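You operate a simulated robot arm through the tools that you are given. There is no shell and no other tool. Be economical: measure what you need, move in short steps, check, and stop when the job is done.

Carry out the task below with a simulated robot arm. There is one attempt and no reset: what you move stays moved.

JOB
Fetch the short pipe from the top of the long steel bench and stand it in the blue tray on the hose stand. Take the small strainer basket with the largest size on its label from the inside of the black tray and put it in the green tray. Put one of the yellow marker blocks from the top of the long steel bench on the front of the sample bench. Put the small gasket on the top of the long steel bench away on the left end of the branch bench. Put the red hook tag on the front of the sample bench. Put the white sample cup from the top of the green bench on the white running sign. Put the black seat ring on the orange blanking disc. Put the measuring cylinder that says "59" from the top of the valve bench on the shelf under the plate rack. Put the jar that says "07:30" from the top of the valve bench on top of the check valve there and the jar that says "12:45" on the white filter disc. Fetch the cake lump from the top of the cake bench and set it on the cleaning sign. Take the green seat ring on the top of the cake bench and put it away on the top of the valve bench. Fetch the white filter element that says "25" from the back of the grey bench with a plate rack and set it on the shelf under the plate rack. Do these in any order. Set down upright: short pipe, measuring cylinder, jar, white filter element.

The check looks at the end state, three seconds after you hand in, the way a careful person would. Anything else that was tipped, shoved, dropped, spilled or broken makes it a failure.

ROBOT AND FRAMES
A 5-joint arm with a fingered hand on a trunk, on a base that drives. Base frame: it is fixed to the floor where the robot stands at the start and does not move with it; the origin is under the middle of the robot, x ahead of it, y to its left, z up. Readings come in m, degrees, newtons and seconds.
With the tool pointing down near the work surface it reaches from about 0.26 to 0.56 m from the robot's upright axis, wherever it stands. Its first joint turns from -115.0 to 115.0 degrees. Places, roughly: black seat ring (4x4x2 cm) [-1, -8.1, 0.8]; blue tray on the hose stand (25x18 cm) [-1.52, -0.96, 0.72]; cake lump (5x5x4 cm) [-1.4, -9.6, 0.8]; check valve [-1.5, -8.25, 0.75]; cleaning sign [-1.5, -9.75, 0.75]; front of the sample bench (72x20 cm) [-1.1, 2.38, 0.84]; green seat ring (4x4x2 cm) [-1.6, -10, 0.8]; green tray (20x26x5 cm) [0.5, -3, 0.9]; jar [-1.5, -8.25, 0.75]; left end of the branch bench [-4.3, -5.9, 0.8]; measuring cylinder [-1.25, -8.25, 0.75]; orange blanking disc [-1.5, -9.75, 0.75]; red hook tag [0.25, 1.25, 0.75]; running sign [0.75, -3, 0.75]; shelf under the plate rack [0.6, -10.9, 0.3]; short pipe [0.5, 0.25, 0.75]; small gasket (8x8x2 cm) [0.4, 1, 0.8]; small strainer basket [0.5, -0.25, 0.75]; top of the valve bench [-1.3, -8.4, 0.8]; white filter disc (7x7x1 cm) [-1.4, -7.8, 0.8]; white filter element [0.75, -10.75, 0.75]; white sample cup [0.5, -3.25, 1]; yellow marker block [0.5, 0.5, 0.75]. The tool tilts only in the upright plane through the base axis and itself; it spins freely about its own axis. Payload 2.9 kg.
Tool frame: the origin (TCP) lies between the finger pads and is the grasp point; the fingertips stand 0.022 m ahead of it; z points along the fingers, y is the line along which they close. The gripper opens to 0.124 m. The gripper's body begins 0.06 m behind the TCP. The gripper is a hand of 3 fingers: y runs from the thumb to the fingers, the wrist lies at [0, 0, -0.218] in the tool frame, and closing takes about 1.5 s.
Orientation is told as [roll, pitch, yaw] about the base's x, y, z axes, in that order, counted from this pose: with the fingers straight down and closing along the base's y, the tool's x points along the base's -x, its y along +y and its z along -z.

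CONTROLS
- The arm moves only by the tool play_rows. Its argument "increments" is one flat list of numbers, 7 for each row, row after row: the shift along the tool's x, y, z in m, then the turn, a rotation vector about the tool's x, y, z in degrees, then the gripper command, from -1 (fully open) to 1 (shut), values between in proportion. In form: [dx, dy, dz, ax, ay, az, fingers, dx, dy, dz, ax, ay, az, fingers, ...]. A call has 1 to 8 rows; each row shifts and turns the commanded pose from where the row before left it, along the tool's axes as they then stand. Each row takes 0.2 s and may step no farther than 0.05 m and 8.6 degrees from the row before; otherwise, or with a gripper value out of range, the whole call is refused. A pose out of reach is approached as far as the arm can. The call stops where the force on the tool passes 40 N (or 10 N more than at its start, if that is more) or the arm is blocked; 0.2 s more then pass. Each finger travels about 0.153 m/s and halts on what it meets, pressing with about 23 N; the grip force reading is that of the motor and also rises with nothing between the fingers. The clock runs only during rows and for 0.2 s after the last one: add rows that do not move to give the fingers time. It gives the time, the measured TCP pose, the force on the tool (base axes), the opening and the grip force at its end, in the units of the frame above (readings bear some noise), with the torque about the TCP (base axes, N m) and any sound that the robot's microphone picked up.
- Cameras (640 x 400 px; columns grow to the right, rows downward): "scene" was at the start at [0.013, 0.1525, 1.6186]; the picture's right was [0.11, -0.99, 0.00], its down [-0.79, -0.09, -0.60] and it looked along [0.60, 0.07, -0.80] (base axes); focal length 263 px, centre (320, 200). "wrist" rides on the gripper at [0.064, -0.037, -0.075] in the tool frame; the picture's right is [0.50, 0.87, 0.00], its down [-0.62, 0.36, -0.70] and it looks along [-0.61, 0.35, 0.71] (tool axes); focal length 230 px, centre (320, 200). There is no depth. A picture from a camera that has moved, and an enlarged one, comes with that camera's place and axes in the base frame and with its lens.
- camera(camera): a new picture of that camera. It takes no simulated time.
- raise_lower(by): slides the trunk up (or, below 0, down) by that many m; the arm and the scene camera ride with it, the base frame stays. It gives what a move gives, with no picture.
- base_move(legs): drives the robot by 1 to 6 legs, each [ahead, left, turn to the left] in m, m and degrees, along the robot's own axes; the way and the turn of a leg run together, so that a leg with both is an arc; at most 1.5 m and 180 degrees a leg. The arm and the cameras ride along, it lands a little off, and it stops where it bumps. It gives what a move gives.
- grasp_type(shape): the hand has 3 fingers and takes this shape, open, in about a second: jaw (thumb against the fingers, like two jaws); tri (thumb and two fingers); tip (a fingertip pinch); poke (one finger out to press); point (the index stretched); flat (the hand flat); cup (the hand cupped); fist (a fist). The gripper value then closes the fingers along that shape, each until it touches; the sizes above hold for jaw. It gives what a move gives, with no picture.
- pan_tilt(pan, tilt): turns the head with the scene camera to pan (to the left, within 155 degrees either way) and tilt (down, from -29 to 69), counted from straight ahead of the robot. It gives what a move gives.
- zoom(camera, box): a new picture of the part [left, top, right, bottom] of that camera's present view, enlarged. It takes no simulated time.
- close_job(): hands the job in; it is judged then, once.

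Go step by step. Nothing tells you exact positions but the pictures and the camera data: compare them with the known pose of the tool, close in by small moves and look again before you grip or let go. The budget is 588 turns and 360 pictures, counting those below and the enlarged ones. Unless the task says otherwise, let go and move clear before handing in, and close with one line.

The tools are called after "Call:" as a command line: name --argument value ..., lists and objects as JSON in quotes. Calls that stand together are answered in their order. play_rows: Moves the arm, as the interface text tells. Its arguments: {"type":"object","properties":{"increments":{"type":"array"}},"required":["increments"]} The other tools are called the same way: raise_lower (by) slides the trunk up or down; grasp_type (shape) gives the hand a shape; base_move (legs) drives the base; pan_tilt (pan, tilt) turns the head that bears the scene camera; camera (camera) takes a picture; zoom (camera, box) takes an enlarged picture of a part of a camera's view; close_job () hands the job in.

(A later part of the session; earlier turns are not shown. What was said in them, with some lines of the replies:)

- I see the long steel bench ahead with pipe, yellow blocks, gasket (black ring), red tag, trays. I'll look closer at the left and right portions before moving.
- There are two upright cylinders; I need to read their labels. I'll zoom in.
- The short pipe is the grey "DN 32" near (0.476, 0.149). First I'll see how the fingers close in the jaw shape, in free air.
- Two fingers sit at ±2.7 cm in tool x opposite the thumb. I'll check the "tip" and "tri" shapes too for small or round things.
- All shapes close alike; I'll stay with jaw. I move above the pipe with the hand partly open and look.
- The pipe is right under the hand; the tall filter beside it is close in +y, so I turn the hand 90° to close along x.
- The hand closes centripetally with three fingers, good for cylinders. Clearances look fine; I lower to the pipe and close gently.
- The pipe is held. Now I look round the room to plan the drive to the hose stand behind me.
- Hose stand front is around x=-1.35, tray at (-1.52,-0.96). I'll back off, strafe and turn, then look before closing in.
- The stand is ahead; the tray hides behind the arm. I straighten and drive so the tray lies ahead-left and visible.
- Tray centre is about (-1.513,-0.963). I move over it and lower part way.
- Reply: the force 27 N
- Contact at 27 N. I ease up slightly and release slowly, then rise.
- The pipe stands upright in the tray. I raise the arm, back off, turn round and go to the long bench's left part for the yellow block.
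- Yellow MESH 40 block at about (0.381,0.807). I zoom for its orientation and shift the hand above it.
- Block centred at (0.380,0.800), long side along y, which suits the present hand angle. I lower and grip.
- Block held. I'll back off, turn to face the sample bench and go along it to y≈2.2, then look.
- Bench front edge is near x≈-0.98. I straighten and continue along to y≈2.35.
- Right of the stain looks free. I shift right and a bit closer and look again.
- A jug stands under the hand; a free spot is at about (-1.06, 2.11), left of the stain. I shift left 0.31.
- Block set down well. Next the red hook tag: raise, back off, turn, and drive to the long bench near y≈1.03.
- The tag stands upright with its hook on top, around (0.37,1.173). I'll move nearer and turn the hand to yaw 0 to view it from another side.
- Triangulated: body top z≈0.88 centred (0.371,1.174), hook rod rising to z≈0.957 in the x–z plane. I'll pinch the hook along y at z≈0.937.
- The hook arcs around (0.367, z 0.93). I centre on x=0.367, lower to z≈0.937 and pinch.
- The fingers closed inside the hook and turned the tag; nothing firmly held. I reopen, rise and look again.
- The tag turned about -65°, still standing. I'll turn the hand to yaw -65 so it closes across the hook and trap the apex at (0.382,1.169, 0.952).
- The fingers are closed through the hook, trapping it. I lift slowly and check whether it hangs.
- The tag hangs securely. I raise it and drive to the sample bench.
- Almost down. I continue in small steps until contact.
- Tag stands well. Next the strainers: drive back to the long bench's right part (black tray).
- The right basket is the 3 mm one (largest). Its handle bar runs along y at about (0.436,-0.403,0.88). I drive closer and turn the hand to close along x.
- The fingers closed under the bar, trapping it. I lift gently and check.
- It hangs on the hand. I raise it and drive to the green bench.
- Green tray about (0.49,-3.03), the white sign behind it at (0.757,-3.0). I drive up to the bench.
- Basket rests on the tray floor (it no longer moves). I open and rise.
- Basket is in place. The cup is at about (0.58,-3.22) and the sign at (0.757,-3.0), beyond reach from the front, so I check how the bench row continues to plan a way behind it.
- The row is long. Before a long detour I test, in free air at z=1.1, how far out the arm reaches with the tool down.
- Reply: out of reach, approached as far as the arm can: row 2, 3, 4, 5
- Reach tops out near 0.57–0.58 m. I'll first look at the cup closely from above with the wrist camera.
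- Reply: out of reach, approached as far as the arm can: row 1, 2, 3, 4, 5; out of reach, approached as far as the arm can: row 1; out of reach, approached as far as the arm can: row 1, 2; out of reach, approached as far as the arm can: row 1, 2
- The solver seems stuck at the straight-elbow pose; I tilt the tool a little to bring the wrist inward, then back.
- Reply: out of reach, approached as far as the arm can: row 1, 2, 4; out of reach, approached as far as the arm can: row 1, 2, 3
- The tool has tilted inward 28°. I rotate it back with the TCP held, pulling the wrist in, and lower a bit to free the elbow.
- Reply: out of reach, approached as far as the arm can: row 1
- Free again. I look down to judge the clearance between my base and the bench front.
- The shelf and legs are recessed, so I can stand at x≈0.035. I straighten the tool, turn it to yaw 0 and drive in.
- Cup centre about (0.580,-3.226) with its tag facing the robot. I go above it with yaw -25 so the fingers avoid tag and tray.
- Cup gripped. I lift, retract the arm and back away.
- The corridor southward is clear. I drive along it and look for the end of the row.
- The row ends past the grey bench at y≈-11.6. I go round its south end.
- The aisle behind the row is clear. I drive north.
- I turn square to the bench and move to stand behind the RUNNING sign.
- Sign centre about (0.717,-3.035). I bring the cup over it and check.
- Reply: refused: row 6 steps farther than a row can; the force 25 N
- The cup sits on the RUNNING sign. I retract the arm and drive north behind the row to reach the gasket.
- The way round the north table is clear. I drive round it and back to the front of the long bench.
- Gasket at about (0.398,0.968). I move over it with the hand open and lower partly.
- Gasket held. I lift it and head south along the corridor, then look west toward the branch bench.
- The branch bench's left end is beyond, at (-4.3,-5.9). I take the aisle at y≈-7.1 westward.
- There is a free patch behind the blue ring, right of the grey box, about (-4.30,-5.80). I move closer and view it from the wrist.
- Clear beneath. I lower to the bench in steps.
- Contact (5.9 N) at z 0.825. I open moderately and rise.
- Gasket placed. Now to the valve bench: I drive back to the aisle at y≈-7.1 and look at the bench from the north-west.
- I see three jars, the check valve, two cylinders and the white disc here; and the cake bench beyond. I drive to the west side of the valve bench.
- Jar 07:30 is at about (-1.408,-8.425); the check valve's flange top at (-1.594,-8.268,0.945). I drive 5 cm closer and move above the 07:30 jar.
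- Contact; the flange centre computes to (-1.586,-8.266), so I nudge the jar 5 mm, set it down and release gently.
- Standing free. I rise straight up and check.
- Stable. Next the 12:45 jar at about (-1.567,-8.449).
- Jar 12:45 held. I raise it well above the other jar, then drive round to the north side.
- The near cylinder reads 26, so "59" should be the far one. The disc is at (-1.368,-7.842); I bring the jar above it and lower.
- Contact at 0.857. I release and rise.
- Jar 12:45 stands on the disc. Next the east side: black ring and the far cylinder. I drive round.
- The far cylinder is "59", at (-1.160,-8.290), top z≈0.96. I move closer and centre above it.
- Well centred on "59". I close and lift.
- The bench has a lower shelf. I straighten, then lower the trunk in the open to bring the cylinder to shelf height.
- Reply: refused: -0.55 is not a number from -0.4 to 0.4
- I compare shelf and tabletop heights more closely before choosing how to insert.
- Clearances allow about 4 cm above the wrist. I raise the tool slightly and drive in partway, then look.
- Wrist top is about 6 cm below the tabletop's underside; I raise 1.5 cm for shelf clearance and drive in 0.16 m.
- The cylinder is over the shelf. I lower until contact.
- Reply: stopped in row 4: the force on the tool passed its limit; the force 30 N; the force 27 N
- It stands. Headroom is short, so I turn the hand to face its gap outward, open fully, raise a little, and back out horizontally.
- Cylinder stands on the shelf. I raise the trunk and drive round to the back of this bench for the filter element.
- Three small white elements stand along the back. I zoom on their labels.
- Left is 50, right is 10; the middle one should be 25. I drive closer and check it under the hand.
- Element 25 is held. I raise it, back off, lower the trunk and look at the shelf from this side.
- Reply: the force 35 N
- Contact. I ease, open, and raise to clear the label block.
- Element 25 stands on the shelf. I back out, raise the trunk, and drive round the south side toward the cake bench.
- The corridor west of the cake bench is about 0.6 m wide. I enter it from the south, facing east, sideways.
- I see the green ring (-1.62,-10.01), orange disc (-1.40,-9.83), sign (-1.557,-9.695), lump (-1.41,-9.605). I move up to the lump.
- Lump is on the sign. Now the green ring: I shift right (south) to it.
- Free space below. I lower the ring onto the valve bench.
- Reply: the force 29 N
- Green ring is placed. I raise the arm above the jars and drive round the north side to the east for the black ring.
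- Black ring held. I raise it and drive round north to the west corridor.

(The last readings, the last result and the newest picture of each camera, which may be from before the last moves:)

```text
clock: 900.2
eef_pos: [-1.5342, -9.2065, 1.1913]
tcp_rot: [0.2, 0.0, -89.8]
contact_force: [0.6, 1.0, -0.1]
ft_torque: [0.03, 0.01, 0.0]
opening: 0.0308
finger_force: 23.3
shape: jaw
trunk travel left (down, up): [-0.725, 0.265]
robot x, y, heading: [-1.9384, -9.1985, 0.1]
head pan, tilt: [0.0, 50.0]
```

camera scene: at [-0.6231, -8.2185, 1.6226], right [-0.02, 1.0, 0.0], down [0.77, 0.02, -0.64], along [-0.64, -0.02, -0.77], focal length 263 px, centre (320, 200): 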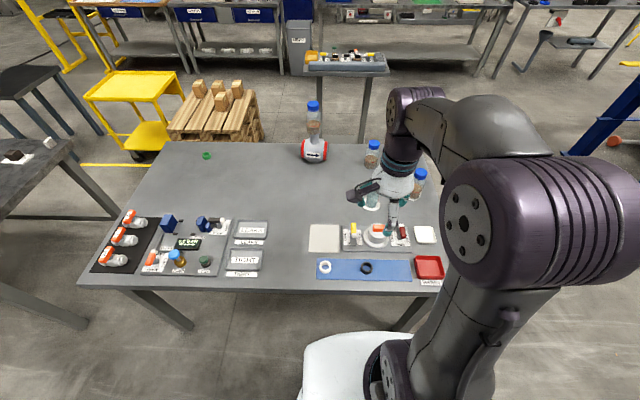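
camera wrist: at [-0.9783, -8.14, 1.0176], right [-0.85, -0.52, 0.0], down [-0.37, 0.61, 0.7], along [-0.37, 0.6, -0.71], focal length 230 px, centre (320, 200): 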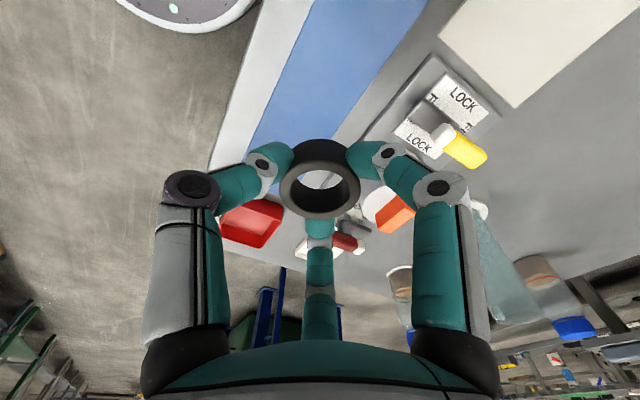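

Call:
base_move --legs '[[0, -0.68, 0]]'

Call:
camera --camera "scene"

Call:
camera --camera "wrist"

```text
clock: 903.9
eef_pos: [-1.5342, -9.8886, 1.1922]
tcp_rot: [0.2, -0.1, -89.8]
contact_force: [0.0, 0.2, -0.4]
ft_torque: [0.03, -0.01, -0.01]
opening: 0.0308
finger_force: 23.1
shape: jaw
trunk travel left (down, up): [-0.725, 0.265]
robot x, y, heading: [-1.9408, -9.8808, -0.0]
head pan, tilt: [0.0, 50.0]
```

```text
94 pictures are left
camera scene: at [-1.9246, -9.7372, 1.6227], right [0.0, -1.0, 0.0], down [-0.77, 0.0, -0.64], along [0.64, 0.0, -0.77], focal length 263 px, centre (320, 200)
```

scene: 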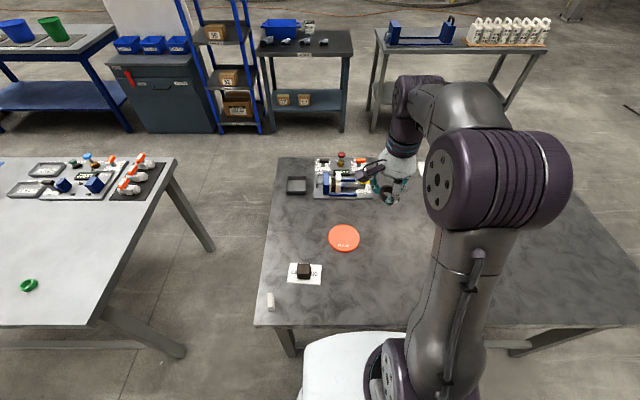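

```text
93 pictures are left
camera wrist: at [-1.5728, -9.8245, 1.2666], right [0.86, 0.5, 0.0], down [0.36, -0.62, 0.7], along [0.36, -0.61, -0.71], focal length 230 px, centre (320, 200)
```

wrist: 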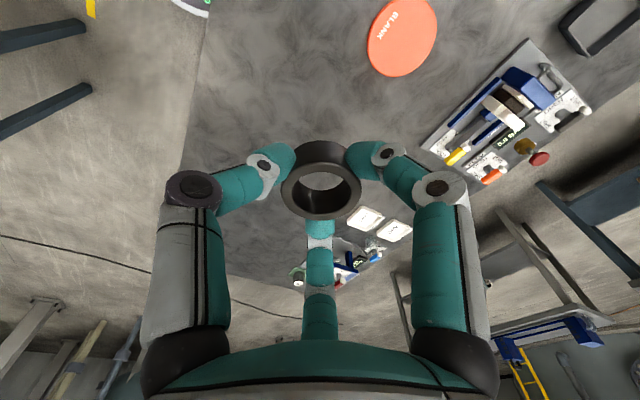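

Call:
play_rows --increments '[0, 0, 0.05, 0, 0, 0, 1, 0, 0, 0.05, 0, 0, 0, 1, 0.0164, 0.031, 0.02, 0, 0, 0, 1, 0.0164, 0.031, 0.02, 0, 0, 0, 1, 0.0164, 0.031, 0.02, 0, 0, 0, 1, 0.0164, 0.031, 0.02, 0, 0, 0, 1, 0, 0, 0.045, 0, 0, 0, 1, 0, 0, 0.045, 0, 0, 0, 1]'

Call:
camera --camera "wrist"

Call:
zoom --camera "scene" --box '[270, 180, 430, 310]'

```text
clock: 905.7
eef_pos: [-1.408, -9.8232, 0.9235]
tcp_rot: [0.3, 0.0, -89.8]
contact_force: [0.4, 0.6, -0.1]
ft_torque: [-0.02, 0.03, 0.02]
opening: 0.0305
finger_force: 22.9
shape: jaw
trunk travel left (down, up): [-0.725, 0.265]
robot x, y, heading: [-1.9408, -9.8794, -0.1]
head pan, tilt: [0.0, 50.0]
```

```text
92 pictures are left
camera wrist: at [-1.4463, -9.7595, 0.9976], right [0.86, 0.5, 0.0], down [0.36, -0.62, 0.7], along [0.36, -0.61, -0.71], focal length 230 px, centre (320, 200)
```

wrist: 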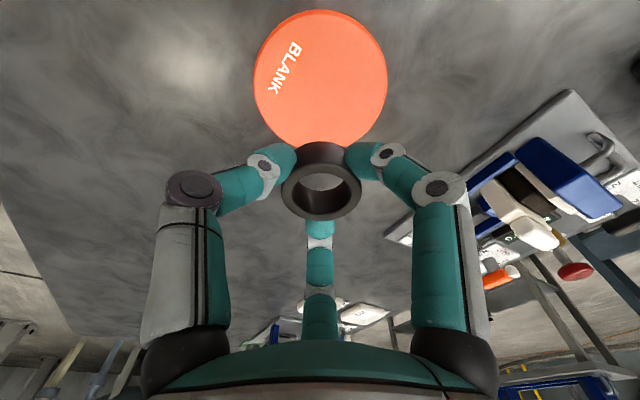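

```text
3.08 times, centred on (350, 245) of scene
camera zoom: at [-1.9231, -9.7365, 1.6227], right [0.0, -1.0, 0.0], down [-0.77, 0.0, -0.64], along [0.64, 0.0, -0.77], focal length 809 px, centre (228, 62)
```

zoom: 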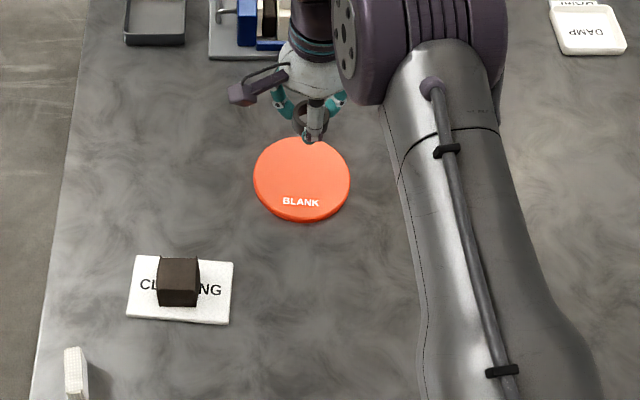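

Call:
play_rows --increments '[0.002, -0.005, 0.045, 0, 0, 0, 1, 0, 0, 0.045, 0, 0, 0, 1, 0, 0, 0.006, 0, 0, 0, 1, 0, 0, 0.003, 0, 0, 0, 1, 0, 0, 0.002, 0, 0, 0, 1, 0, 0, 0.002, 0, 0, 0, 1]'

```text
clock: 907.1
eef_pos: [-1.4124, -9.8184, 0.8191]
tcp_rot: [0.3, 0.1, -89.8]
contact_force: [-0.7, -0.3, -0.4]
ft_torque: [0.04, 0.0, 0.0]
opening: 0.0303
finger_force: 22.8
shape: jaw
trunk travel left (down, up): [-0.725, 0.265]
robot x, y, heading: [-1.9383, -9.8822, 0.1]
head pan, tilt: [0.0, 50.0]
```

Call:
play_rows --increments '[0, 0, 0.002, 0, 0, 0, 1, 0, 0, 0.002, 0, 0, 0, 1, 0, 0, 0.002, 0, 0, 0, 1, 0, 0, 0, 0, 0, 0, 1]'

```text
clock: 908.1
eef_pos: [-1.4135, -9.8195, 0.8152]
tcp_rot: [0.6, 0.0, -89.7]
contact_force: [4.4, 2.1, 19.8]
ft_torque: [-0.08, -0.13, 0.1]
opening: 0.0313
finger_force: 22.5
shape: jaw
trunk travel left (down, up): [-0.725, 0.265]
robot x, y, heading: [-1.9411, -9.8788, -0.1]
head pan, tilt: [0.0, 50.0]
```

Contact on the disc. I ease, release and rise.

Call:
play_rows --increments '[0, 0, -0.002, 0, 0, 0, 1, 0, 0, 0, 0, 0, 0, 0.4, 0, 0, 0, 0, 0, 0, 0, 0, 0, 0, 0, 0, 0, -0.3, 0, 0, -0.03, 0, 0, 0, -0.3, 0, 0, -0.05, 0, 0, 0, -0.3, 0, 0, -0.05, 0, 0, 0, -0.3, 0, 0, -0.05, 0, 0, 0, -0.3]'

Call:
play_rows --increments '[-0.02, -0.045, -0.01, 0, 0, 0, -0.3, -0.02, -0.045, -0.01, 0, 0, 0, -0.3, 0, 0, -0.05, 0, 0, 0, -0.3]'

Call:
zoom --camera "scene" --box '[250, 180, 430, 310]'

```text
clock: 909.9
eef_pos: [-1.4147, -9.818, 0.9977]
tcp_rot: [0.3, 0.0, -89.8]
contact_force: [0.2, -0.1, 0.5]
ft_torque: [0.0, 0.0, -0.02]
opening: 0.0802
finger_force: 0.1
shape: jaw
trunk travel left (down, up): [-0.725, 0.265]
robot x, y, heading: [-1.9387, -9.8805, -0.2]
head pan, tilt: [0.0, 50.0]
```

```text
refused: row 1 steps farther than a row can; nothing moved
```

```text
3.08 times, centred on (340, 245) of scene
camera zoom: at [-1.9259, -9.7369, 1.6226], right [0.0, -1.0, 0.0], down [-0.77, 0.0, -0.64], along [0.64, 0.0, -0.77], focal length 809 px, centre (258, 62)
```

zoom: 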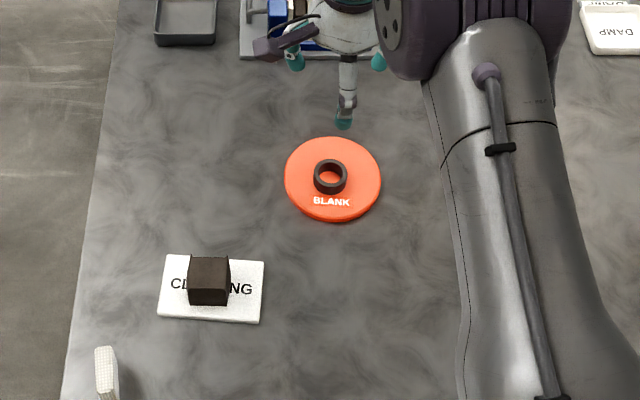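

Ring sits on the orange disc. I retract the hand clear and take a last look before handing in.

Call:
play_rows --increments '[0, 0, -0.05, 0, 0, 0, -0.3, 0, -0.04, -0.02, 0, 0, 0, -0.3, 0, -0.04, -0.02, 0, 0, 0, -0.3, 0, -0.03, -0.02, 0, 0, 0, -0.3, 0, 0, 0, 0, 0, 0, -0.3]'

Call:
pan_tilt --pan 45 --tilt 30

Call:
camera --camera "scene"

```text
clock: 911.1
eef_pos: [-1.5254, -9.8191, 1.1041]
tcp_rot: [0.2, 0.0, -89.9]
contact_force: [-0.5, 0.4, 1.0]
ft_torque: [0.02, -0.02, 0.02]
opening: 0.0799
finger_force: 0.0
shape: jaw
trunk travel left (down, up): [-0.725, 0.265]
robot x, y, heading: [-1.9406, -9.8816, 0.0]
head pan, tilt: [0.0, 50.0]
```

```text
clock: 912.2
eef_pos: [-1.5252, -9.8206, 1.1055]
tcp_rot: [0.2, 0.0, -89.8]
contact_force: [-1.1, 0.1, -0.1]
ft_torque: [-0.02, 0.0, -0.01]
opening: 0.0801
finger_force: 0.0
shape: jaw
trunk travel left (down, up): [-0.725, 0.265]
robot x, y, heading: [-1.9414, -9.8808, 0.0]
head pan, tilt: [45.0, 30.0]
```

```text
89 pictures are left
camera scene: at [-1.9376, -9.673, 1.6522], right [0.71, -0.71, 0.0], down [-0.35, -0.35, -0.87], along [0.61, 0.61, -0.5], focal length 263 px, centre (320, 200)
```

scene: 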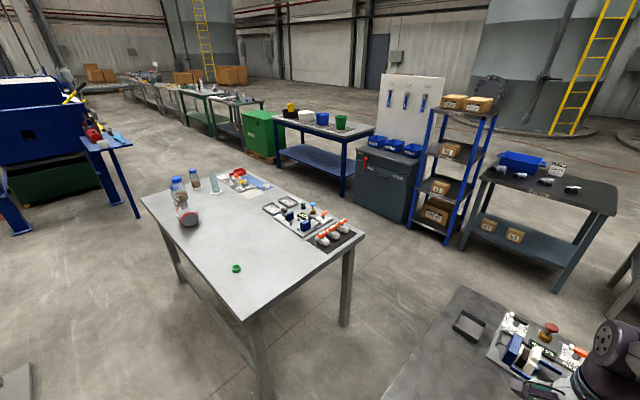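

Everything is in its place and the hand is clear, so I hand the job in.

Call:
close_job

```text
The job is handed in.
```

I placed all thirteen items and handed the job in. Each one looked right in the pictures taken after I let go, and nothing was knocked over that I could see.
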